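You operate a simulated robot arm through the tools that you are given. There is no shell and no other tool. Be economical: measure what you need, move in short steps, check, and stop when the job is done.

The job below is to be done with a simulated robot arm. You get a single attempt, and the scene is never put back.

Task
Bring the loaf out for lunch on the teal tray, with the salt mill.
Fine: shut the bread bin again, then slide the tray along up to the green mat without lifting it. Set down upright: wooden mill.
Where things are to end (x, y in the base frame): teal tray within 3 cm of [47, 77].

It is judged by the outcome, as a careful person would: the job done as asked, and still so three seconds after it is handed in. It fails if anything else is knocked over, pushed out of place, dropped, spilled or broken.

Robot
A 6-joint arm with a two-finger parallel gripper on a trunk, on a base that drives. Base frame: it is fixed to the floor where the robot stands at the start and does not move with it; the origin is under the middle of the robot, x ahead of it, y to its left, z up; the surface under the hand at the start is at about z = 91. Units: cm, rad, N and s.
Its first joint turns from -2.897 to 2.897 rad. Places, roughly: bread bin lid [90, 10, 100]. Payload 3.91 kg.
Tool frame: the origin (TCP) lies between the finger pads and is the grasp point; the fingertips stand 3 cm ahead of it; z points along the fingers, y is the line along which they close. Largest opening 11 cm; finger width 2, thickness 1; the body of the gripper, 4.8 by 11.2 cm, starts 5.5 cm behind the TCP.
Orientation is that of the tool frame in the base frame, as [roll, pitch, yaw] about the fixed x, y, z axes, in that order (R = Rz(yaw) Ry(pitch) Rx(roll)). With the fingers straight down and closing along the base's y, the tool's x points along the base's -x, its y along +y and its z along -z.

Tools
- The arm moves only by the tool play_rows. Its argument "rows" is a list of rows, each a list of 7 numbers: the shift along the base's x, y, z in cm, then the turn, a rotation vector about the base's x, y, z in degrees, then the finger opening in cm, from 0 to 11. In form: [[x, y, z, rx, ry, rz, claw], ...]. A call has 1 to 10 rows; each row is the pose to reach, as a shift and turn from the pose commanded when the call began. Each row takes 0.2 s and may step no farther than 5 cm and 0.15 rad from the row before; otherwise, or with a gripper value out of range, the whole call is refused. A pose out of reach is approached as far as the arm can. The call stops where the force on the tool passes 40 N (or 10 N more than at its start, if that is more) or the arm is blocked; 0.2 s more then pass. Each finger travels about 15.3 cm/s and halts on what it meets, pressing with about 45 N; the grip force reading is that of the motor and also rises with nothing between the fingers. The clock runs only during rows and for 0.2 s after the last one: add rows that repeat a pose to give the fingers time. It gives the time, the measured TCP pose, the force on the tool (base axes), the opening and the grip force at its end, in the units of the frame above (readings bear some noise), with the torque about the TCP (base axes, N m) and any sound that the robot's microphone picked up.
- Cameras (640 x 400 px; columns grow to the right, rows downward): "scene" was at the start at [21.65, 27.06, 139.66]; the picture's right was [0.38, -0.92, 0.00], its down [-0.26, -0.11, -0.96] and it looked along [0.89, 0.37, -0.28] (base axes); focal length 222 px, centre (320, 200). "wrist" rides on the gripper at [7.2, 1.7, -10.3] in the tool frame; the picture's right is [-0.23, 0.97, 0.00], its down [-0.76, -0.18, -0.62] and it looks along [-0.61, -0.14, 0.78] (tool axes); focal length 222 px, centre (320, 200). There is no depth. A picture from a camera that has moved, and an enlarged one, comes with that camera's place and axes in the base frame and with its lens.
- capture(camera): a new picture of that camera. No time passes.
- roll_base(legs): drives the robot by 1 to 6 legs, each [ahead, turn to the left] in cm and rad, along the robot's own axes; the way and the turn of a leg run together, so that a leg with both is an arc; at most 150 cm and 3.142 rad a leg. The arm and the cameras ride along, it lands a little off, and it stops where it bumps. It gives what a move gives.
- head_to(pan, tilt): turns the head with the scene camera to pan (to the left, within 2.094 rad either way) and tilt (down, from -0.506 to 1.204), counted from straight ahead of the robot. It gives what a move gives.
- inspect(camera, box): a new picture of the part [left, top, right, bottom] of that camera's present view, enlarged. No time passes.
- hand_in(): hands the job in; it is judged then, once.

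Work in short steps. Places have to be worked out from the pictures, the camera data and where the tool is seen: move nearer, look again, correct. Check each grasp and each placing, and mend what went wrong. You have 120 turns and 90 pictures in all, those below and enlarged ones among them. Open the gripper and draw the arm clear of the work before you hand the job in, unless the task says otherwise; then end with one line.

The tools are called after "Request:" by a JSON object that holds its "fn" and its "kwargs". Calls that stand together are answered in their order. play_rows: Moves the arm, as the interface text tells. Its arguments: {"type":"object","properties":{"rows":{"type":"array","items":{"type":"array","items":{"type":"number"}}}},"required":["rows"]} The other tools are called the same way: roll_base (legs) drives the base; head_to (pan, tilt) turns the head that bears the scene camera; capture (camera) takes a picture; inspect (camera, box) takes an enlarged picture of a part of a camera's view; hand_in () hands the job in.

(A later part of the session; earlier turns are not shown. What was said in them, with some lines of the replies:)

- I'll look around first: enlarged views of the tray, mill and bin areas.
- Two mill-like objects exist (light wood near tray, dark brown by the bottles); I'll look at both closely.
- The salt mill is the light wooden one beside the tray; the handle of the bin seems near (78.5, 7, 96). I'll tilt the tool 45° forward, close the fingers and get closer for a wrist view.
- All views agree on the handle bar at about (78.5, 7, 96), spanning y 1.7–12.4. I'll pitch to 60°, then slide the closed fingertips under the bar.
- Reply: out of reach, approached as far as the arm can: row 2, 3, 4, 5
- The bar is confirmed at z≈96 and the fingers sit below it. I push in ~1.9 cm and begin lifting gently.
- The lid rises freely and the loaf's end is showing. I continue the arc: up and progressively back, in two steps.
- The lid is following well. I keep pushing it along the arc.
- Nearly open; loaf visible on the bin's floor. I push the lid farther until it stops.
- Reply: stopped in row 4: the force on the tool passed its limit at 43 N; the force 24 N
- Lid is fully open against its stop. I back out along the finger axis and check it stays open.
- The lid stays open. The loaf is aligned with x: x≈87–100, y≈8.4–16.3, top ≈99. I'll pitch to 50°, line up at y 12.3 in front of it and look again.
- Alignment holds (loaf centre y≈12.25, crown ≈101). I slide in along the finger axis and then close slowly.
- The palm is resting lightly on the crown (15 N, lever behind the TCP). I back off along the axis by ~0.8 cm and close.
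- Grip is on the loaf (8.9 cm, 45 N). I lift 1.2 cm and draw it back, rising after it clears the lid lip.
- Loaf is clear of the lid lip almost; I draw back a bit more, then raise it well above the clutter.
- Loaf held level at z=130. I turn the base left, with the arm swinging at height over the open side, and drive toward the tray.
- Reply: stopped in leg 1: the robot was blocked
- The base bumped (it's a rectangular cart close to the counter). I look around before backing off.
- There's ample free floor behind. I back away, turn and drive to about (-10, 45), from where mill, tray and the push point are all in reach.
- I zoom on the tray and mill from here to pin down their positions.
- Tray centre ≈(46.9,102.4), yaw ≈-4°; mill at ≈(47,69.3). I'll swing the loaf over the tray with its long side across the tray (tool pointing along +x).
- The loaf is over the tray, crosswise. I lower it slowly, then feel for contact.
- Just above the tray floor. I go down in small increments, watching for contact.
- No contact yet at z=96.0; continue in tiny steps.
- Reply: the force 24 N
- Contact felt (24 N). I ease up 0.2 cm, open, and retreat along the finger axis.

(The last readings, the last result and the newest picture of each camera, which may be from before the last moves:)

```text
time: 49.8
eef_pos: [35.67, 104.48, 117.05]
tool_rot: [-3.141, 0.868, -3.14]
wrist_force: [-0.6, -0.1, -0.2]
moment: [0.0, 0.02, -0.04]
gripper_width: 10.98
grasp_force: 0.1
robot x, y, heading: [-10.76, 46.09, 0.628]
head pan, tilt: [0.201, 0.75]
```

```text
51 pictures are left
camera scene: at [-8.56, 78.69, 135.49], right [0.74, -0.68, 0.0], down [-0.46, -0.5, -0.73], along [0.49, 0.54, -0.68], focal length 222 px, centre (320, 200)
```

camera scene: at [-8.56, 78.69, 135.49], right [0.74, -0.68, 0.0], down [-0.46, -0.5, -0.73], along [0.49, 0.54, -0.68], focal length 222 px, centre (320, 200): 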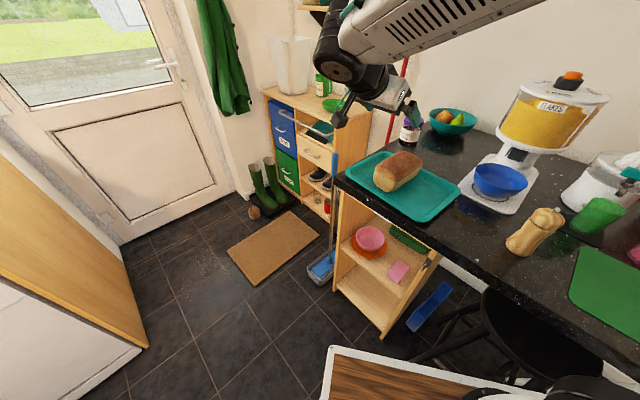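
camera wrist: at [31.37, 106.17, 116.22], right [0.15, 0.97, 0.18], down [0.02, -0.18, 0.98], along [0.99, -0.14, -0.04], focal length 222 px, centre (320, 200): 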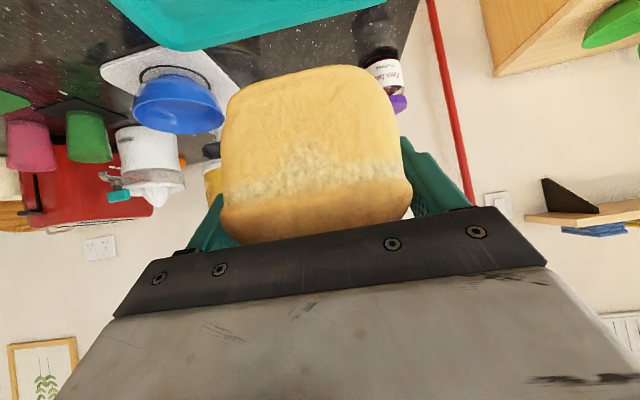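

Loaf sits well on the tray. Next I turn the tool straight down and move above the mill at (47.1, 69.3).

Request:
{"fn": "play_rows", "kwargs": {"rows": [[1.4, -4.4, 1, 0, 6.2, 0, 11], [2.8, -8.8, 1, 0, 12.4, 0, 11], [4.2, -13.2, 1, 0, 18.7, 0, 11], [5.7, -17.6, 1, 0, 24.9, 0, 11], [7.1, -22, 1, 0, 31.1, 0, 11], [8.5, -26.4, 1, 0, 37.3, 0, 11], [10, -30.8, 1, 0, 43.6, 0, 11], [11.4, -35.2, 0, 0, 49.8, 0, 11]]}}

Request:
{"fn": "capture", "kwargs": {"camera": "wrist"}}

Request:
{"fn": "inspect", "kwargs": {"camera": "scene", "box": [440, 140, 640, 280]}}

```text
time: 51.6
eef_pos: [46.87, 69.21, 116.87]
tool_rot: [3.138, 0.0, -3.138]
wrist_force: [0.1, 0.0, 0.0]
moment: [0.0, -0.02, -0.02]
gripper_width: 10.99
grasp_force: 0.1
robot x, y, heading: [-10.98, 45.82, 0.629]
head pan, tilt: [0.201, 0.75]
```

```text
50 pictures are left
camera wrist: at [39.84, 70.92, 127.18], right [0.23, 0.97, 0.0], down [0.76, -0.18, 0.62], along [0.6, -0.14, -0.78], focal length 222 px, centre (320, 200)
```

wrist: 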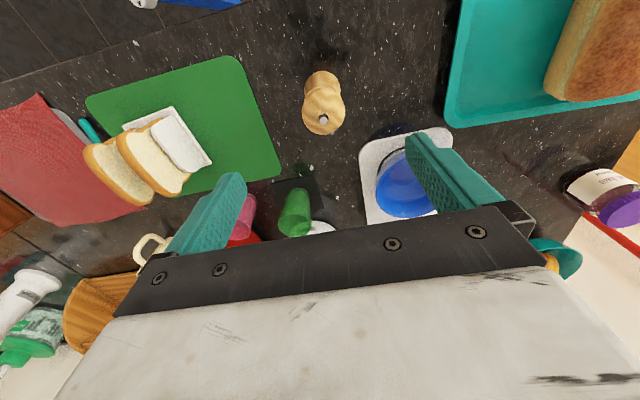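

```text
2.86 times, centred on (540, 210) of scene
camera zoom: at [-8.62, 78.66, 135.5], right [0.74, -0.68, 0.0], down [-0.46, -0.5, -0.73], along [0.49, 0.54, -0.68], focal length 633 px, centre (-309, 171)
```

zoom: 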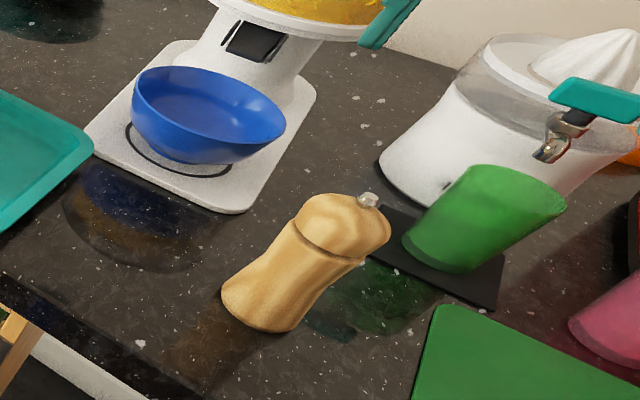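

The mill is centred at (47.1, 69.6). I descend with the fingers astride it and close on its head/neck.

Request:
{"fn": "play_rows", "kwargs": {"rows": [[0.2, 0.3, -4.5, 0, 0, 0, 11], [0.2, 0.3, -9, 0, 0, 0, 11], [0.2, 0.3, -13, 0, 0, 0, 11], [0.2, 0.3, -17, 0, 0, 0, 11], [0.2, 0.3, -17, 0, 0, 0, 9], [0.2, 0.3, -17, 0, 0, 0, 7], [0.2, 0.3, -17, 0, 0, 0, 5], [0.2, 0.3, -17, 0, 0, 0, 4]]}}

Request:
{"fn": "inspect", "kwargs": {"camera": "scene", "box": [440, 140, 640, 280]}}

```text
time: 53.4
eef_pos: [47.33, 69.57, 99.94]
tool_rot: [3.14, -0.002, 3.141]
wrist_force: [0.0, 0.6, -0.5]
moment: [0.0, -0.02, -0.01]
gripper_width: 4.72
grasp_force: 44.9
robot x, y, heading: [-10.89, 45.67, 0.628]
head pan, tilt: [0.201, 0.75]
```

```text
2.86 times, centred on (540, 210) of scene
camera zoom: at [-8.56, 78.66, 135.5], right [0.74, -0.68, 0.0], down [-0.46, -0.5, -0.73], along [0.49, 0.54, -0.68], focal length 633 px, centre (-309, 171)
```

zoom: 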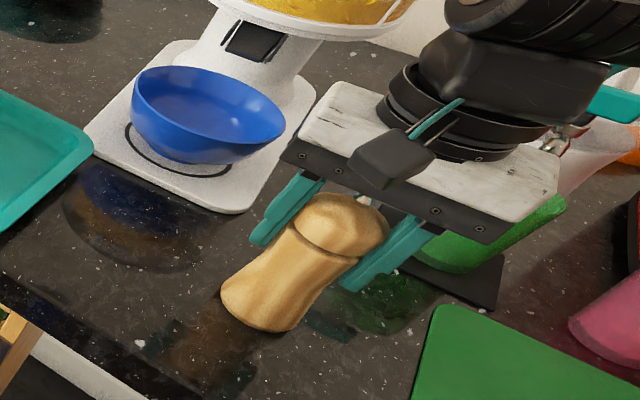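

Mill is held (4.7 cm). I lift it and carry it to the tray's near part, at (46.5, 94).

Request:
{"fn": "play_rows", "kwargs": {"rows": [[0, 0, 3, 0, 0, 0, 4], [0, 0, 7, 0, 0, 0, 4], [0, 0, 11, 0, 0, 0, 4], [-0.2, 4.5, 12, 0, 0, 0, 4], [-0.4, 9, 12, 0, 0, 0, 4], [-0.6, 13.5, 12, 0, 0, 0, 4], [-0.7, 18, 12, 0, 0, 0, 4], [-0.8, 22, 12, 0, 0, 0, 4], [-0.8, 24.4, 10, 0, 0, 0, 4], [-0.8, 24.4, 6, 0, 0, 0, 4]]}}

Request:
{"fn": "inspect", "kwargs": {"camera": "scene", "box": [330, 80, 530, 240]}}

Request:
{"fn": "capture", "kwargs": {"camera": "wrist"}}

```text
time: 55.6
eef_pos: [46.25, 94.07, 105.99]
tool_rot: [3.138, -0.003, -3.141]
wrist_force: [-0.6, 0.7, -1.2]
moment: [0.05, -0.04, -0.02]
gripper_width: 4.71
grasp_force: 44.7
robot x, y, heading: [-11.04, 46.18, 0.633]
head pan, tilt: [0.201, 0.75]
```

```text
2.50 times, centred on (430, 160) of scene
camera zoom: at [-8.59, 78.64, 135.51], right [0.74, -0.68, 0.0], down [-0.46, -0.5, -0.73], along [0.49, 0.54, -0.68], focal length 554 px, centre (45, 300)
```

zoom: 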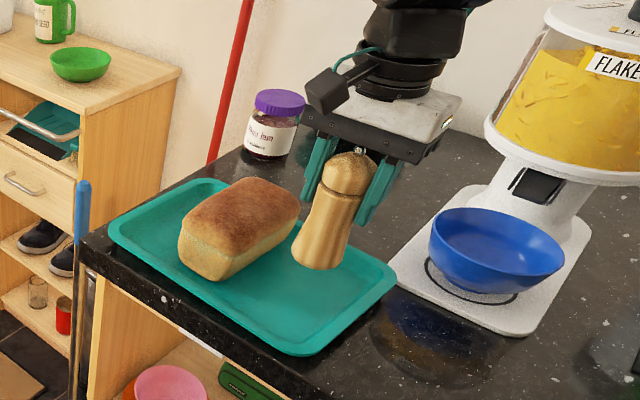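

```text
46 pictures are left
camera wrist: at [39.31, 95.79, 116.25], right [0.23, 0.97, 0.0], down [0.76, -0.18, 0.62], along [0.61, -0.14, -0.78], focal length 222 px, centre (320, 200)
```

wrist: 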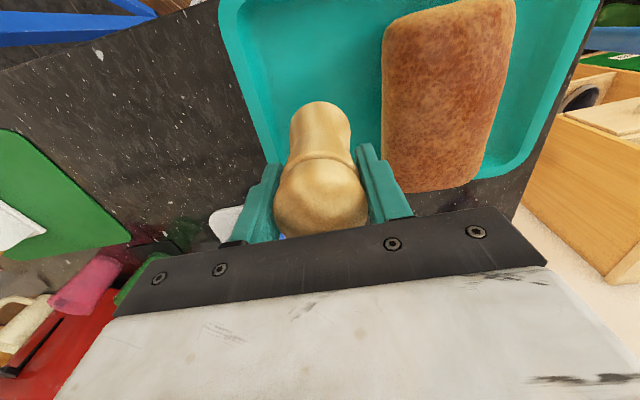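

Well positioned between loaf and rim. I lower to just above the tray floor, then creep until contact.

Request:
{"fn": "play_rows", "kwargs": {"rows": [[0, 0, -2.5, 0, 0, 0, 4], [0, 0, -4.5, 0, 0, 0, 4], [0, 0, -4.9, 0, 0, 0, 4], [0, 0, -5.2, 0, 0, 0, 4]]}}

```text
time: 56.6
eef_pos: [46.36, 93.86, 100.81]
tool_rot: [3.138, -0.002, 3.141]
wrist_force: [-0.9, 0.6, -1.8]
moment: [-0.01, -0.01, 0.01]
gripper_width: 4.71
grasp_force: 45.3
robot x, y, heading: [-11.07, 45.74, 0.623]
head pan, tilt: [0.201, 0.75]
```

Request:
{"fn": "play_rows", "kwargs": {"rows": [[0, 0, -0.2, 0, 0, 0, 4], [0, 0, -0.4, 0, 0, 0, 4]]}}

```text
time: 57.2
eef_pos: [46.37, 94.04, 100.39]
tool_rot: [3.141, -0.002, -3.141]
wrist_force: [0.8, 0.0, -1.5]
moment: [0.02, 0.01, -0.01]
gripper_width: 4.71
grasp_force: 45.1
robot x, y, heading: [-10.58, 46.05, 0.628]
head pan, tilt: [0.201, 0.75]
```

Request:
{"fn": "play_rows", "kwargs": {"rows": [[0, 0, -0.15, 0, 0, 0, 4], [0, 0, -0.3, 0, 0, 0, 4], [0, 0, -0.3, 0, 0, 0, 4]]}}

```text
time: 58.0
eef_pos: [46.45, 93.94, 100.24]
tool_rot: [3.137, 0.001, 3.141]
wrist_force: [-0.2, -2.8, 26.8]
moment: [-0.16, 0.18, -0.03]
gripper_width: 4.71
grasp_force: 44.8
robot x, y, heading: [-10.92, 45.96, 0.634]
head pan, tilt: [0.201, 0.75]
```

Contact. I ease off, open to 7 cm only (the loaf is beside), and rise.

Request:
{"fn": "play_rows", "kwargs": {"rows": [[0, 0, 0.2, 0, 0, 0, 4.6], [0, 0, 0.2, 0, 0, 0, 5.8], [0, 0, 0.2, 0, 0, 0, 7], [0, 0, 0.2, 0, 0, 0, 7], [0, 0, 4, 0, 0, 0, 7], [0, 0, 8, 0, 0, 0, 7], [0, 0, 12.5, 0, 0, 0, 7], [0, 0, 17, 0, 0, 0, 7], [0, 0, 21, 0, 0, 0, 7]]}}

Request:
{"fn": "inspect", "kwargs": {"camera": "scene", "box": [330, 80, 530, 240]}}

```text
time: 60.0
eef_pos: [46.41, 94.08, 121.17]
tool_rot: [3.139, -0.001, 3.141]
wrist_force: [0.6, 0.8, 0.3]
moment: [-0.03, -0.01, 0.0]
gripper_width: 7.01
grasp_force: 0.0
robot x, y, heading: [-11.16, 46.28, 0.626]
head pan, tilt: [0.201, 0.75]
```

```text
2.50 times, centred on (430, 160) of scene
camera zoom: at [-8.56, 78.67, 135.5], right [0.74, -0.68, 0.0], down [-0.46, -0.5, -0.73], along [0.49, 0.54, -0.68], focal length 554 px, centre (45, 300)
```

zoom: 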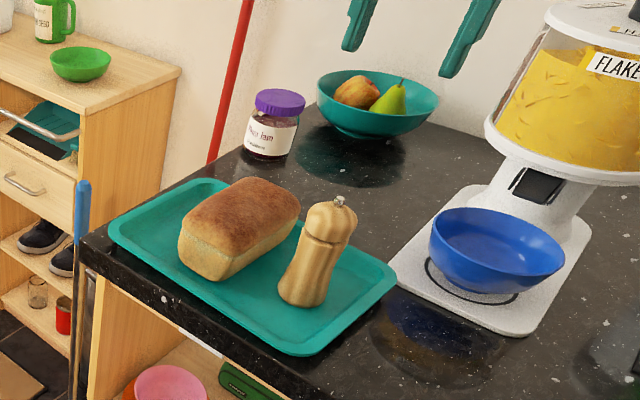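

Mill stands upright beside the loaf. Now I raise the arm and drive back to the bin to shut it.

Request:
{"fn": "play_rows", "kwargs": {"rows": [[0, 0, 4.5, 0, 0, 0, 5], [0, -3, 8, 0, 0, 0, 3], [0, -6, 12, 0, 0, 0, 0], [0, -9, 14, 0, 0, 0, 0]]}}

Request:
{"fn": "roll_base", "kwargs": {"legs": [[-27, 0], [0, -1.49], [38, 0], [0, 0.862]]}}

Request:
{"fn": "head_to", "kwargs": {"pan": -0.1, "tilt": 0.6}}

Request:
{"fn": "capture", "kwargs": {"camera": "scene"}}

```text
time: 61.0
eef_pos: [46.5, 85.08, 135.11]
tool_rot: [3.139, -0.001, -3.141]
wrist_force: [0.3, 0.4, 0.3]
moment: [-0.05, 0.01, 0.01]
gripper_width: 0.0
grasp_force: 37.7
robot x, y, heading: [-11.1, 45.91, 0.63]
head pan, tilt: [0.201, 0.75]
```

```text
time: 70.8
eef_pos: [61.32, -0.05, 135.08]
tool_rot: [3.141, -0.002, 2.522]
wrist_force: [0.2, 0.3, 0.2]
moment: [0.0, -0.01, -0.03]
gripper_width: 0.0
grasp_force: 38.0
robot x, y, heading: [-7.87, 1.17, 0.008]
head pan, tilt: [0.201, 0.75]
```

```text
time: 71.6
eef_pos: [61.32, 0.01, 135.14]
tool_rot: [3.141, -0.002, 2.52]
wrist_force: [1.0, 0.1, 0.1]
moment: [0.01, 0.0, 0.03]
gripper_width: 0.0
grasp_force: 37.8
robot x, y, heading: [-8.27, 1.7, 0.004]
head pan, tilt: [-0.099, 0.6]
```

```text
44 pictures are left
camera scene: at [13.5, 24.3, 136.79], right [-0.09, -1.0, 0.0], down [-0.56, 0.05, -0.82], along [0.82, -0.08, -0.57], focal length 222 px, centre (320, 200)
```

scene: 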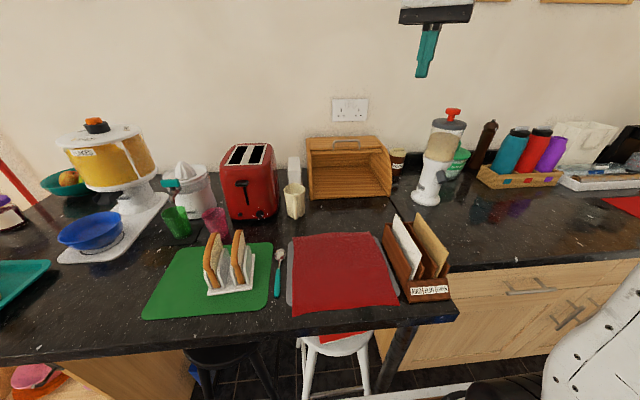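

Bin still open, robot near home. I drive ahead 8 cm, square up the tool's yaw, then pitch it to 60° in front of the open lid.

Request:
{"fn": "roll_base", "kwargs": {"legs": [[8, 0]]}}

Request:
{"fn": "play_rows", "kwargs": {"rows": [[0, 1.4, 0, 0, 0, 7.1, 0], [0, 2.8, 0, 0, 0, 14.2, 0], [0, 4.2, 0, 0, 0, 21.3, 0], [0, 5.6, 0, 0, 0, 28.4, 0], [0, 7, 0, 0, 0, 35.6, 0]]}}

Request:
{"fn": "play_rows", "kwargs": {"rows": [[1.5, 0, -1, 0, -7.5, 0, 0], [3, 0, -2, 0, -15, 0, 0], [4.5, 0, -3, 0, -22.5, 0, 0], [6, 0, -5, 0, -30, 0, 0], [7.5, 0, -7, 0, -37.5, 0, 0], [9, 0, -9, 0, -45, 0, 0], [10.5, 0, -11, 0, -52.5, 0, 0], [12, 0, -13, 0, -60, 0, 0]]}}

Request:
{"fn": "capture", "kwargs": {"camera": "wrist"}}

```text
time: 72.7
eef_pos: [69.41, 0.0, 135.09]
tool_rot: [3.139, -0.001, 2.524]
wrist_force: [0.0, -0.6, -0.1]
moment: [-0.01, 0.0, -0.03]
gripper_width: 0.0
grasp_force: 37.4
robot x, y, heading: [-0.16, 1.52, 0.002]
head pan, tilt: [-0.099, 0.6]
```

```text
time: 73.9
eef_pos: [69.31, 7.15, 135.16]
tool_rot: [3.139, -0.003, -3.137]
wrist_force: [0.1, -0.6, -0.4]
moment: [0.0, -0.02, -0.03]
gripper_width: 0.01
grasp_force: 37.1
robot x, y, heading: [-0.42, 1.67, 0.005]
head pan, tilt: [-0.099, 0.6]
```

```text
time: 75.7
eef_pos: [81.25, 6.93, 121.93]
tool_rot: [3.139, 1.048, -3.139]
wrist_force: [0.6, 0.5, 0.1]
moment: [0.02, 0.02, -0.02]
gripper_width: 0.01
grasp_force: 37.9
robot x, y, heading: [-0.13, 1.49, 0.003]
head pan, tilt: [-0.099, 0.6]
```

```text
43 pictures are left
camera wrist: at [68.89, 8.61, 120.77], right [0.11, 0.97, 0.2], down [-0.16, -0.18, 0.97], along [0.98, -0.14, 0.13], focal length 222 px, centre (320, 200)
```

wrist: 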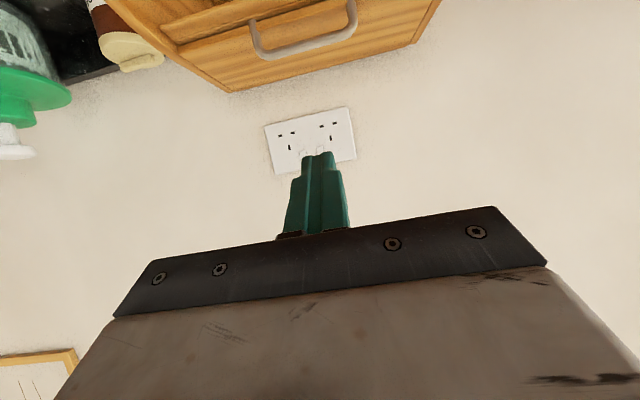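

The bar appears at ≈(93.5, 7, 108.3). I bring the fingertip just above and behind it.

Request:
{"fn": "play_rows", "kwargs": {"rows": [[3, 0, -2.5, 0, 0, 0, 0], [6, 0, -5, 0, 0, 0, 0], [9, 0, -7.5, 0, 0, 0, 0], [11.8, 0, -9.9, 0, 0, 0, 0]]}}

Request:
{"fn": "capture", "kwargs": {"camera": "wrist"}}

Request:
{"fn": "inspect", "kwargs": {"camera": "scene", "box": [270, 90, 430, 210]}}

```text
time: 76.7
eef_pos: [93.2, 7.1, 112.06]
tool_rot: [3.139, 1.046, -3.139]
wrist_force: [-0.3, -0.8, 1.3]
moment: [-0.01, 0.04, 0.02]
gripper_width: 0.02
grasp_force: 37.6
robot x, y, heading: [-0.4, 1.76, 0.007]
head pan, tilt: [-0.099, 0.6]
```

```text
42 pictures are left
camera wrist: at [80.84, 8.67, 110.83], right [0.11, 0.97, 0.2], down [-0.16, -0.18, 0.97], along [0.98, -0.14, 0.13], focal length 222 px, centre (320, 200)
```

wrist: 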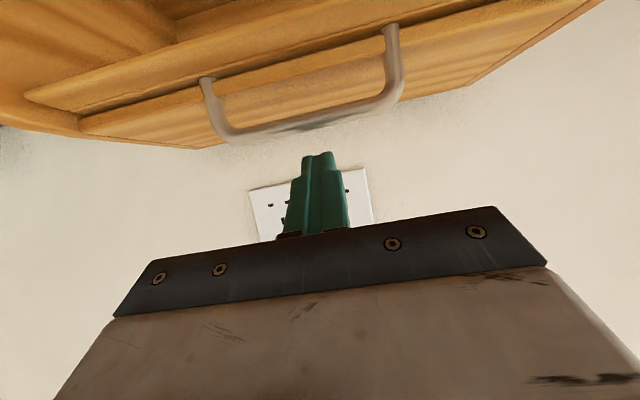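

```text
3.33 times, centred on (350, 150) of scene
camera zoom: at [21.46, 24.34, 136.8], right [-0.09, -1.0, 0.0], down [-0.56, 0.05, -0.83], along [0.82, -0.08, -0.56], focal length 739 px, centre (220, 367)
```

zoom: 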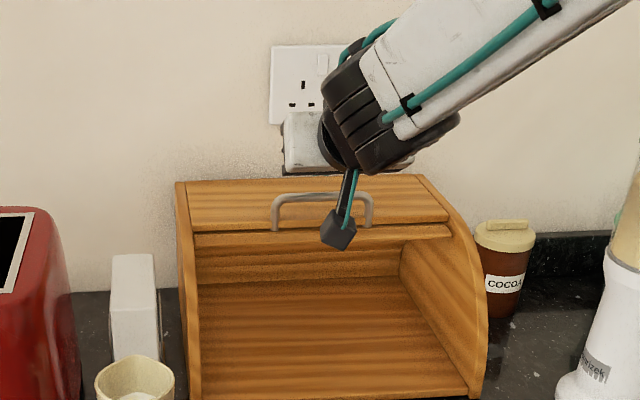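

The tip sits just above and behind the bar. I come down on it and draw it forward along the arc.

Request:
{"fn": "play_rows", "kwargs": {"rows": [[0, 0, -1.2, 0, 0, 0, 0], [-1.0, 0, -1.8, 0, 0, 0, 0], [-2.2, 0, -2.0, 0, 0, 0, 0], [-3.4, 0, -2.3, 0, 0, 0, 0], [-4.6, 0, -2.7, 0, 0, 0, 0], [-5.9, 0, -3.2, 0, 0, 0, 0], [-7.1, 0, -3.8, 0, 0, 0, 0], [-8.3, 0, -4.5, 0, 0, 0, 0]]}}

Request:
{"fn": "capture", "kwargs": {"camera": "wrist"}}

```text
time: 78.5
eef_pos: [84.87, 6.94, 107.66]
tool_rot: [3.14, 1.045, -3.14]
wrist_force: [-0.4, 1.0, 0.7]
moment: [0.0, -0.04, 0.03]
gripper_width: 0.0
grasp_force: 37.9
robot x, y, heading: [0.05, 1.85, 0.008]
head pan, tilt: [-0.099, 0.6]
```

```text
40 pictures are left
camera wrist: at [72.44, 8.54, 106.43], right [0.11, 0.97, 0.2], down [-0.16, -0.18, 0.97], along [0.98, -0.14, 0.13], focal length 222 px, centre (320, 200)
```

wrist: 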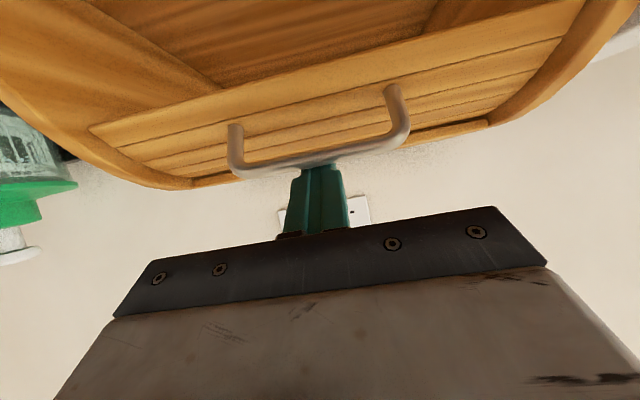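

The lid follows. Continue down the front of the arc.

Request:
{"fn": "play_rows", "kwargs": {"rows": [[-1.1, 0, -0.8, 0, 0, 0, 0], [-2.1, 0, -1.6, 0, 0, 0, 0], [-3.1, 0, -2.6, 0, 0, 0, 0], [-4, 0, -3.6, 0, 0, 0, 0], [-4.8, 0, -4.7, 0, 0, 0, 0], [-5.5, 0, -5.8, 0, 0, 0, 0], [-6.1, 0, -7, 0, 0, 0, 0], [-6.7, 0, -8.2, 0, 0, 0, 0]]}}

Request:
{"fn": "capture", "kwargs": {"camera": "wrist"}}

```text
time: 80.3
eef_pos: [78.06, 6.92, 99.31]
tool_rot: [3.139, 1.045, -3.139]
wrist_force: [0.0, -0.6, 0.2]
moment: [0.04, 0.01, -0.02]
gripper_width: 0.0
grasp_force: 37.8
robot x, y, heading: [0.02, 1.56, 0.01]
head pan, tilt: [-0.099, 0.6]
```

```text
39 pictures are left
camera wrist: at [65.65, 8.66, 98.2], right [0.11, 0.97, 0.2], down [-0.16, -0.18, 0.97], along [0.98, -0.14, 0.13], focal length 222 px, centre (320, 200)
```

wrist: 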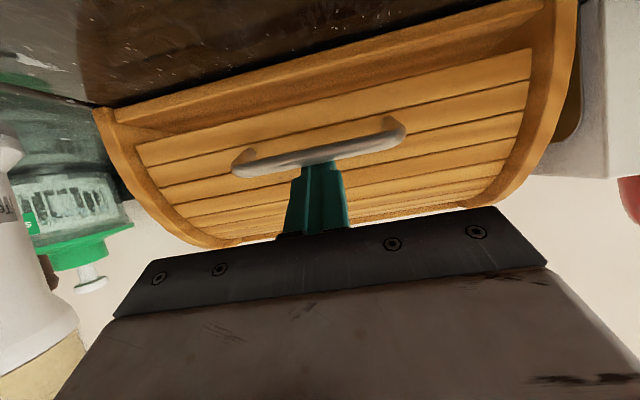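

A few centimetres remain. I press on downward until it seats.

Request:
{"fn": "play_rows", "kwargs": {"rows": [[-0.3, 0, -0.9, 0, 0, 0, 0], [-0.5, 0, -1.8, 0, 0, 0, 0], [-0.6, 0, -2.5, 0, 0, 0, 0], [-0.7, 0, -3.2, 0, 0, 0, 0], [-0.7, 0, -3.8, 0, 0, 0, 0], [-0.7, 0, -4.3, 0, 0, 0, 0]]}}

Request:
{"fn": "capture", "kwargs": {"camera": "wrist"}}

```text
time: 81.1
eef_pos: [77.9, 6.99, 97.67]
tool_rot: [3.138, 1.066, 3.141]
wrist_force: [0.0, 0.2, 2.6]
moment: [0.01, -0.01, -0.01]
gripper_width: 0.0
grasp_force: 37.5
robot x, y, heading: [0.13, 1.65, 0.008]
head pan, tilt: [-0.099, 0.6]
stopped in row 4: the force on the tool passed its limit at 54 N (the readings are from after the stop); the commanded pose is now the measured one
```

```text
38 pictures are left
camera wrist: at [65.55, 8.69, 96.3], right [0.11, 0.97, 0.2], down [-0.18, -0.18, 0.97], along [0.98, -0.14, 0.15], focal length 222 px, centre (320, 200)
```

wrist: 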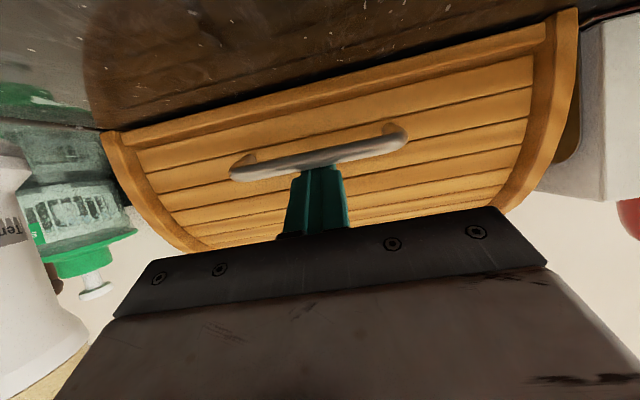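

The lid has seated. I retreat along the finger axis, rise, and check the bin.

Request:
{"fn": "play_rows", "kwargs": {"rows": [[-1, 0, 1.2, 0, 0, 0, 0], [-3.5, 0, 4, 0, 3, 0, 0], [-5, 0, 8, 0, 10, 0, 0], [-6, 0, 12.5, 0, 17, 0, 0], [-7, 0, 17, 0, 24, 0, 0], [-8, 0, 21.5, 0, 31, 0, 0], [-9, 0, 26, 0, 38, 0, 0], [-10, 0, 30.5, 0, 45, 0, 0], [-11, 0, 35, 0, 53, 0, 0], [-12, 0, 38, 0, 61, 0, 0]]}}

Request:
{"fn": "inspect", "kwargs": {"camera": "scene", "box": [200, 90, 480, 265]}}

```text
time: 83.3
eef_pos: [66.04, 6.86, 135.58]
tool_rot: [3.141, -0.004, 3.141]
wrist_force: [-0.6, -0.3, 1.0]
moment: [0.0, -0.06, 0.02]
gripper_width: 0.0
grasp_force: 37.8
out of reach, approached as far as the arm can: row 4
robot x, y, heading: [-0.02, 1.38, 0.01]
head pan, tilt: [-0.099, 0.6]
```

```text
2.29 times, centred on (340, 178) of scene
camera zoom: at [21.5, 24.34, 136.79], right [-0.09, -1.0, 0.0], down [-0.56, 0.05, -0.83], along [0.82, -0.08, -0.56], focal length 506 px, centre (274, 251)
```

zoom: 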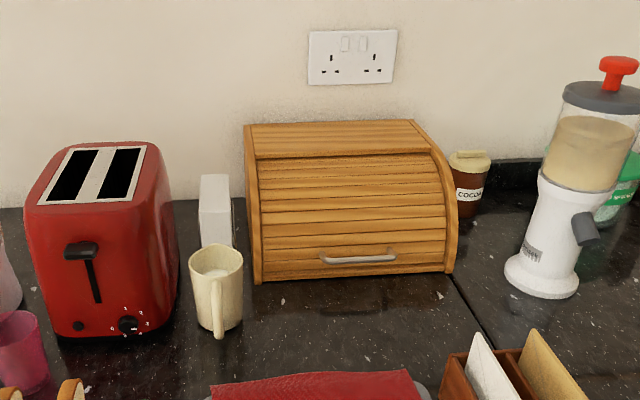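

Bin shut and nothing disturbed. I drive back toward the tray, standing a bit farther left this time.

Request:
{"fn": "roll_base", "kwargs": {"legs": [[-20, 0], [0, 1.395], [54, 0], [0, -0.65]]}}

Request:
{"fn": "head_to", "kwargs": {"pan": -0.1, "tilt": 0.8}}

Request:
{"fn": "capture", "kwargs": {"camera": "scene"}}

```text
time: 92.8
eef_pos: [34.28, 103.72, 135.49]
tool_rot: [3.14, 0.0, -2.397]
wrist_force: [0.3, 0.7, -0.3]
moment: [0.0, 0.02, -0.02]
gripper_width: 0.01
grasp_force: 37.2
robot x, y, heading: [-10.53, 54.97, 0.753]
head pan, tilt: [-0.099, 0.6]
```

```text
time: 93.5
eef_pos: [34.14, 103.7, 135.67]
tool_rot: [3.139, -0.002, -2.396]
wrist_force: [0.3, 0.0, 0.2]
moment: [-0.01, -0.04, 0.02]
gripper_width: 0.01
grasp_force: 37.4
robot x, y, heading: [-10.96, 54.71, 0.755]
head pan, tilt: [-0.099, 0.799]
```

```text
36 pictures are left
camera scene: at [-10.88, 85.68, 135.11], right [0.61, -0.79, 0.0], down [-0.57, -0.44, -0.7], along [0.55, 0.42, -0.72], focal length 222 px, centre (320, 200)
```

scene: 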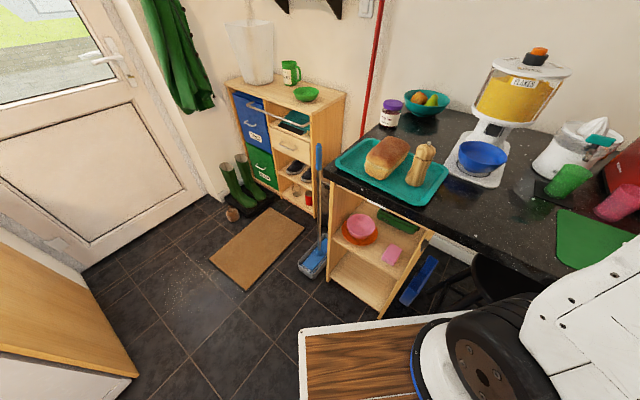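

I turn the tool so the fingers close across the tray's far rim and hover over its middle at (47.9, 117).

Request:
{"fn": "play_rows", "kwargs": {"rows": [[2, 2, -2, 0, 0, -6.7, 2], [4, 4, -4, 0, 0, -13.4, 4], [6, 6, -7, 0, 0, -20.1, 5], [8, 8, -10, 0, 0, -26.8, 5], [10, 10, -13, 0, 0, -33.5, 5], [12, 12, -16, 0, 0, -40.2, 5], [13.7, 13.3, -19.5, 0, 0, -46.7, 5], [13.7, 13.3, -23, 0, 0, -46.7, 5]]}}

Request:
{"fn": "capture", "kwargs": {"camera": "wrist"}}

Request:
{"fn": "inspect", "kwargs": {"camera": "scene", "box": [310, 60, 510, 220]}}

```text
time: 95.3
eef_pos: [47.88, 117.11, 112.66]
tool_rot: [3.139, -0.003, 3.072]
wrist_force: [0.0, -1.5, 0.0]
moment: [0.02, -0.01, 0.01]
gripper_width: 5.0
grasp_force: 0.1
robot x, y, heading: [-10.87, 54.77, 0.754]
head pan, tilt: [-0.099, 0.799]
```

```text
35 pictures are left
camera wrist: at [40.94, 119.28, 122.88], right [0.3, 0.96, 0.0], down [0.75, -0.23, 0.62], along [0.59, -0.18, -0.78], focal length 222 px, centre (320, 200)
```

wrist: 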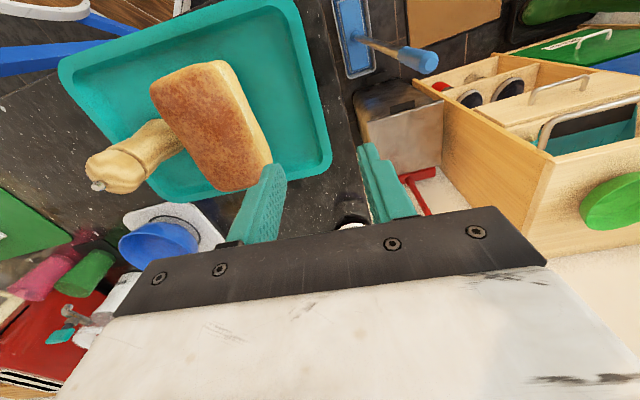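

```text
2.50 times, centred on (410, 140) of scene
camera zoom: at [-10.9, 85.66, 135.11], right [0.61, -0.79, 0.0], down [-0.57, -0.44, -0.7], along [0.55, 0.42, -0.72], focal length 554 px, centre (95, 350)
```

zoom: 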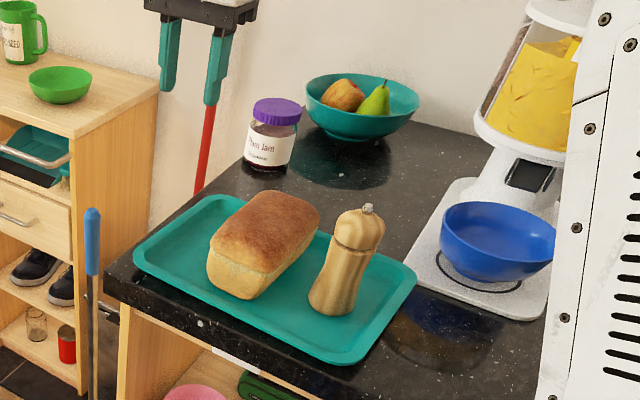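

Far rim is at y≈116.4. I descend astride it (tips just above the tray floor) and close gently.

Request:
{"fn": "play_rows", "kwargs": {"rows": [[0, -0.9, -4.5, 0, 0, 0, 5], [0, -0.9, -9, 0, 0, 0, 5], [0, -0.9, -13, 0, 0, 0, 5], [0, -0.9, -16, 0, 0, 0, 5], [0, -0.9, -17, 0, 0, 0, 5]]}}

Request:
{"fn": "inspect", "kwargs": {"camera": "scene", "box": [310, 80, 430, 180]}}

Request:
{"fn": "capture", "kwargs": {"camera": "wrist"}}

```text
time: 96.5
eef_pos: [47.79, 116.16, 95.68]
tool_rot: [-3.142, -0.002, 3.072]
wrist_force: [-0.2, 0.7, 0.9]
moment: [0.0, 0.0, -0.01]
gripper_width: 5.0
grasp_force: 0.1
robot x, y, heading: [-10.95, 54.54, 0.758]
head pan, tilt: [-0.099, 0.799]
```

```text
4.00 times, centred on (370, 130) of scene
camera zoom: at [-10.89, 85.67, 135.1], right [0.61, -0.79, 0.0], down [-0.57, -0.44, -0.7], along [0.55, 0.42, -0.72], focal length 886 px, centre (120, 480)
```

zoom: 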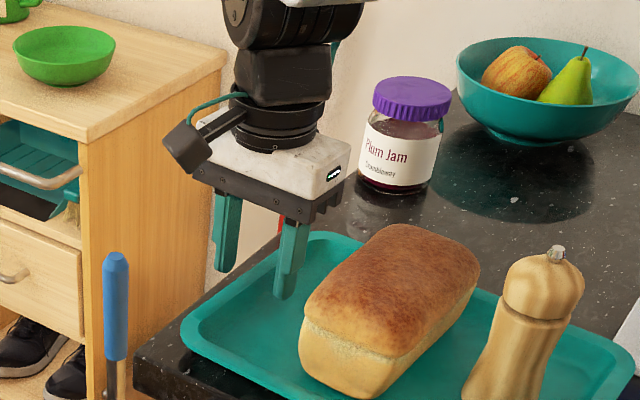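

```text
32 pictures are left
camera wrist: at [40.82, 118.41, 105.78], right [0.29, 0.96, 0.0], down [0.75, -0.23, 0.62], along [0.59, -0.18, -0.78], focal length 222 px, centre (320, 200)
```

wrist: 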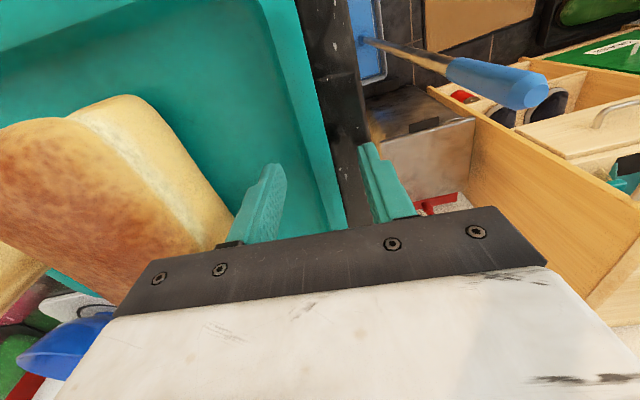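

Fingers straddle the rim correctly. I close on it.

Request:
{"fn": "play_rows", "kwargs": {"rows": [[0, 0, 0, 0, 0, 0, 4], [0, 0, 0, 0, 0, 0, 3], [0, 0, 0, 0, 0, 0, 2], [0, 0, 0, 0, 0, 0, 1], [0, 0, 0, 0, 0, 0, 0.2], [0, 0, 0, 0, 0, 0, 0.2]]}}

Request:
{"fn": "inspect", "kwargs": {"camera": "scene", "box": [310, 80, 470, 200]}}

```text
time: 97.9
eef_pos: [47.79, 116.1, 95.69]
tool_rot: [3.141, -0.002, 3.074]
wrist_force: [1.7, 1.1, -1.0]
moment: [-0.28, -0.03, 0.46]
gripper_width: 1.61
grasp_force: 44.7
robot x, y, heading: [-11.11, 54.28, 0.756]
head pan, tilt: [-0.099, 0.799]
```

```text
3.33 times, centred on (390, 140) of scene
camera zoom: at [-10.88, 85.69, 135.1], right [0.61, -0.79, 0.0], down [-0.57, -0.44, -0.7], along [0.55, 0.42, -0.72], focal length 739 px, centre (87, 400)
```

zoom: 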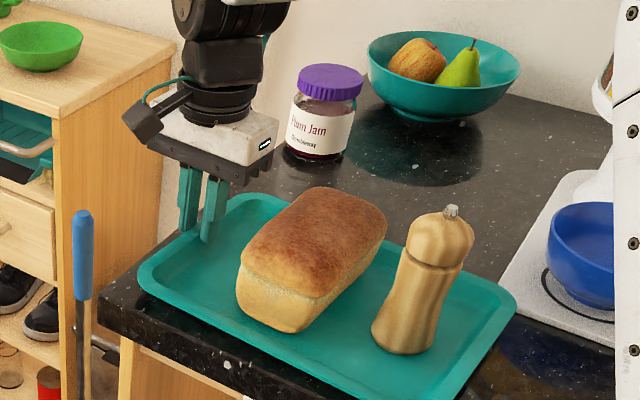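

Rim is gripped firmly (1.6 cm). I begin sliding gently: straighten the 4° yaw, ease x by about -1.9 at the rim, and start moving toward -y.

Request:
{"fn": "play_rows", "kwargs": {"rows": [[-0.2, -0.3, 0, 0, 0, 0.3, 0.2], [-0.5, -0.8, 0, 0, 0, 0.8, 0.2], [-0.9, -1.5, 0, 0, 0, 1.4, 0.2], [-1.3, -2.3, 0, 0, 0, 2.0, 0.2], [-1.6, -3.2, 0, 0, 0, 2.6, 0.2], [-1.8, -4.1, 0, 0, 0, 3.2, 0.2], [-1.9, -5.0, 0, 0, 0, 3.7, 0.2], [-1.9, -5.8, 0, 0, 0, 4, 0.2], [-1.9, -6.4, 0, 0, 0, 4, 0.2], [-1.9, -6.7, 0, 0, 0, 4, 0.2]]}}

Request:
{"fn": "inspect", "kwargs": {"camera": "scene", "box": [310, 80, 550, 230]}}

```text
time: 100.1
eef_pos: [45.99, 109.51, 95.6]
tool_rot: [3.139, -0.002, 3.141]
wrist_force: [-0.7, 2.6, -0.9]
moment: [-0.23, 0.29, -0.18]
gripper_width: 1.57
grasp_force: 45.0
robot x, y, heading: [-10.96, 54.8, 0.752]
head pan, tilt: [-0.099, 0.799]
```

```text
2.67 times, centred on (430, 155) of scene
camera zoom: at [-10.89, 85.69, 135.1], right [0.61, -0.79, 0.0], down [-0.57, -0.44, -0.7], along [0.55, 0.42, -0.72], focal length 591 px, centre (27, 320)
```

zoom: 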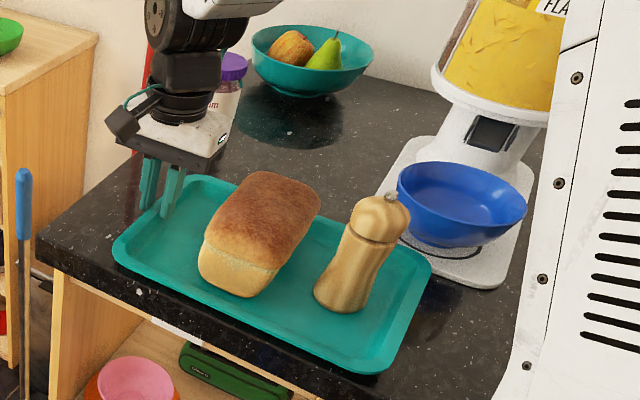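

Tray is now square, centred ≈(46.2, 95.4), with ~2 cm clearance from the white scale. I continue sliding.

Request:
{"fn": "play_rows", "kwargs": {"rows": [[0, -0.4, 0, 0, 0, 0, 0.2], [0, -1.2, 0, 0, 0, 0, 0.2], [0, -2.2, 0, 0, 0, 0, 0.2], [0, -3.3, 0, 0, 0, 0, 0.2], [0, -4.4, 0, 0, 0, 0, 0.2], [0, -5.5, 0, 0, 0, 0, 0.2], [0, -6.6, 0, 0, 0, 0, 0.2], [0, -7.6, 0, 0, 0, 0, 0.2], [0, -8.4, 0, 0, 0, 0, 0.2], [0, -8.8, 0, 0, 0, 0, 0.2]]}}

Request:
{"fn": "inspect", "kwargs": {"camera": "scene", "box": [330, 80, 570, 230]}}

```text
time: 102.3
eef_pos: [46.18, 100.66, 95.66]
tool_rot: [3.141, 0.0, 3.141]
wrist_force: [-0.2, 0.2, 0.1]
moment: [-0.27, -0.41, 0.09]
gripper_width: 1.56
grasp_force: 45.1
robot x, y, heading: [-10.81, 54.4, 0.754]
head pan, tilt: [-0.099, 0.799]
```

```text
2.67 times, centred on (450, 155) of scene
camera zoom: at [-10.89, 85.69, 135.1], right [0.61, -0.79, 0.0], down [-0.57, -0.44, -0.7], along [0.55, 0.42, -0.72], focal length 591 px, centre (-27, 320)
```

zoom: 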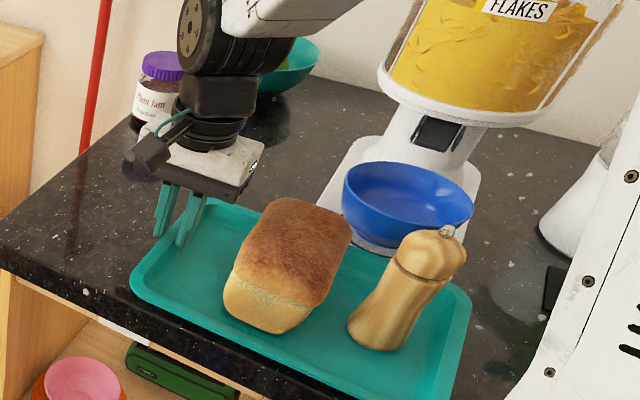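

All stable. Final stretch of about 10 cm.

Request:
{"fn": "play_rows", "kwargs": {"rows": [[0, -0.5, 0, 0, 0, 0, 0.2], [0, -1.4, 0, 0, 0, 0, 0.2], [0, -2.6, 0, 0, 0, 0, 0.2], [0, -3.8, 0, 0, 0, 0, 0.2], [0, -5.0, 0, 0, 0, 0, 0.2], [0, -6.2, 0, 0, 0, 0, 0.2], [0, -7.4, 0, 0, 0, 0, 0.2], [0, -8.5, 0, 0, 0, 0, 0.2], [0, -9.3, 0, 0, 0, 0, 0.2], [0, -9.7, 0, 0, 0, 0, 0.2]]}}

Request:
{"fn": "head_to", "kwargs": {"pan": -0.35, "tilt": 0.85}}

Request:
{"fn": "capture", "kwargs": {"camera": "scene"}}

Request:
{"fn": "inspect", "kwargs": {"camera": "scene", "box": [310, 70, 550, 220]}}

```text
time: 104.5
eef_pos: [46.03, 90.83, 95.57]
tool_rot: [3.14, 0.0, -3.139]
wrist_force: [-0.6, 3.1, 0.0]
moment: [-0.27, -0.2, 0.11]
gripper_width: 1.58
grasp_force: 45.1
robot x, y, heading: [-10.89, 54.9, 0.749]
head pan, tilt: [-0.099, 0.799]
```

```text
time: 105.3
eef_pos: [46.01, 90.87, 95.55]
tool_rot: [3.14, -0.003, 3.141]
wrist_force: [-0.1, -0.4, -0.5]
moment: [-0.33, -0.09, 0.08]
gripper_width: 1.57
grasp_force: 45.3
robot x, y, heading: [-10.8, 55.08, 0.75]
head pan, tilt: [-0.351, 0.85]
```

```text
28 pictures are left
camera scene: at [-10.09, 83.84, 134.7], right [0.39, -0.92, 0.0], down [-0.69, -0.29, -0.66], along [0.61, 0.26, -0.75], focal length 222 px, centre (320, 200)
```

scene: 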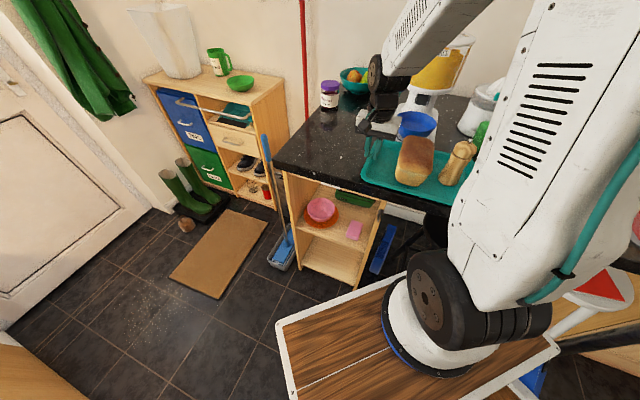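

```text
2.67 times, centred on (430, 145) of scene
camera zoom: at [-10.09, 83.84, 134.7], right [0.39, -0.92, 0.0], down [-0.69, -0.29, -0.66], along [0.61, 0.26, -0.75], focal length 591 px, centre (27, 347)
```

zoom: 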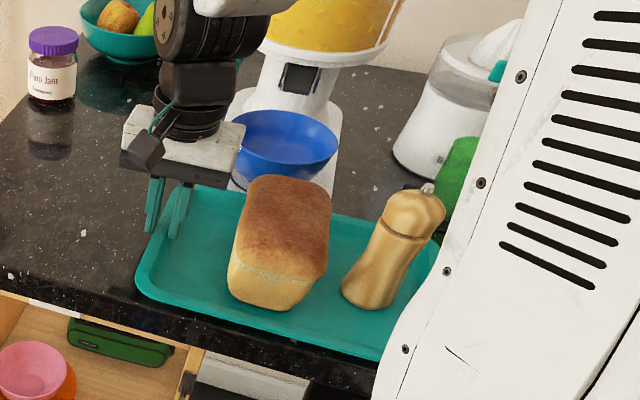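

Tray now centred ≈(45.8, 76.5), all upright. I release the rim and raise the arm clear.

Request:
{"fn": "play_rows", "kwargs": {"rows": [[0, 0, 0, 0, 0, 0, 2.5], [0, 0, 0, 0, 0, 0, 4], [0, 0, 0, 0, 0, 0, 4.5], [0, 0, 3, 0, 0, 0, 4.5], [0, 0, 7, 0, 0, 0, 4.5], [0, 1, 11.5, 0, 0, 0, 4.5], [0, 4, 15, 0, 0, 0, 4.5], [0, 8, 18, 0, 0, 0, 4.5], [0, 12, 21, 0, 0, 0, 4.5], [0, 15, 24, 0, 0, 0, 6]]}}

Request:
{"fn": "capture", "kwargs": {"camera": "wrist"}}

Request:
{"fn": "head_to", "kwargs": {"pan": -0.25, "tilt": 0.7}}

Request:
{"fn": "capture", "kwargs": {"camera": "scene"}}

```text
time: 107.5
eef_pos: [45.95, 106.13, 119.8]
tool_rot: [3.141, -0.001, 3.141]
wrist_force: [-0.1, 0.5, 0.0]
moment: [0.04, 0.01, -0.01]
gripper_width: 5.99
grasp_force: 0.0
robot x, y, heading: [-10.9, 54.84, 0.753]
head pan, tilt: [-0.351, 0.85]
```

```text
26 pictures are left
camera wrist: at [38.92, 107.92, 130.13], right [0.23, 0.97, 0.0], down [0.76, -0.18, 0.62], along [0.61, -0.14, -0.78], focal length 222 px, centre (320, 200)
```

wrist: 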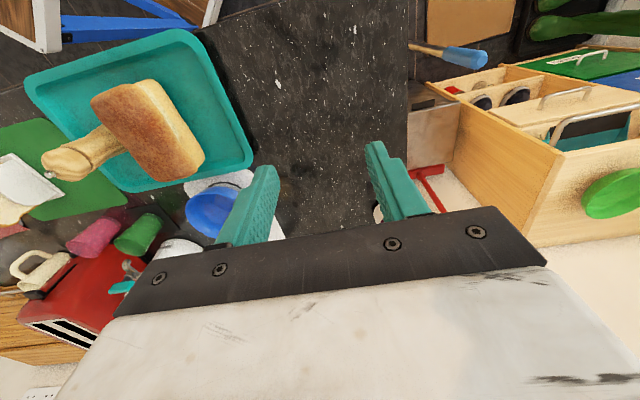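

```text
time: 108.2
eef_pos: [45.96, 106.22, 119.79]
tool_rot: [3.139, -0.001, -3.141]
wrist_force: [0.6, -0.5, 0.3]
moment: [0.0, -0.01, -0.01]
gripper_width: 5.98
grasp_force: 0.0
robot x, y, heading: [-10.75, 54.94, 0.75]
head pan, tilt: [-0.25, 0.7]
```

```text
25 pictures are left
camera scene: at [-9.86, 84.87, 135.92], right [0.48, -0.88, 0.0], down [-0.56, -0.31, -0.76], along [0.67, 0.37, -0.64], focal length 222 px, centre (320, 200)
```

scene: 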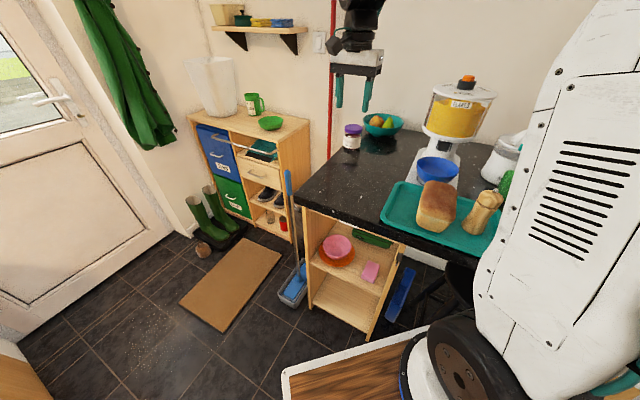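

From two views the tray is centred at about (46, 77). The loaf and the upright mill are on it, the bin is shut, and the gripper is open and clear of the work, so I'm handing in.

Request:
{"fn": "hand_in", "kwargs": {}}

```text
The job is handed in.
```

The loaf and the upright wooden salt mill are on the teal tray. The bread bin is shut, and I slid the tray along the counter, without lifting it, to about (46, 77), roughly 3 cm short of the green mat's edge.
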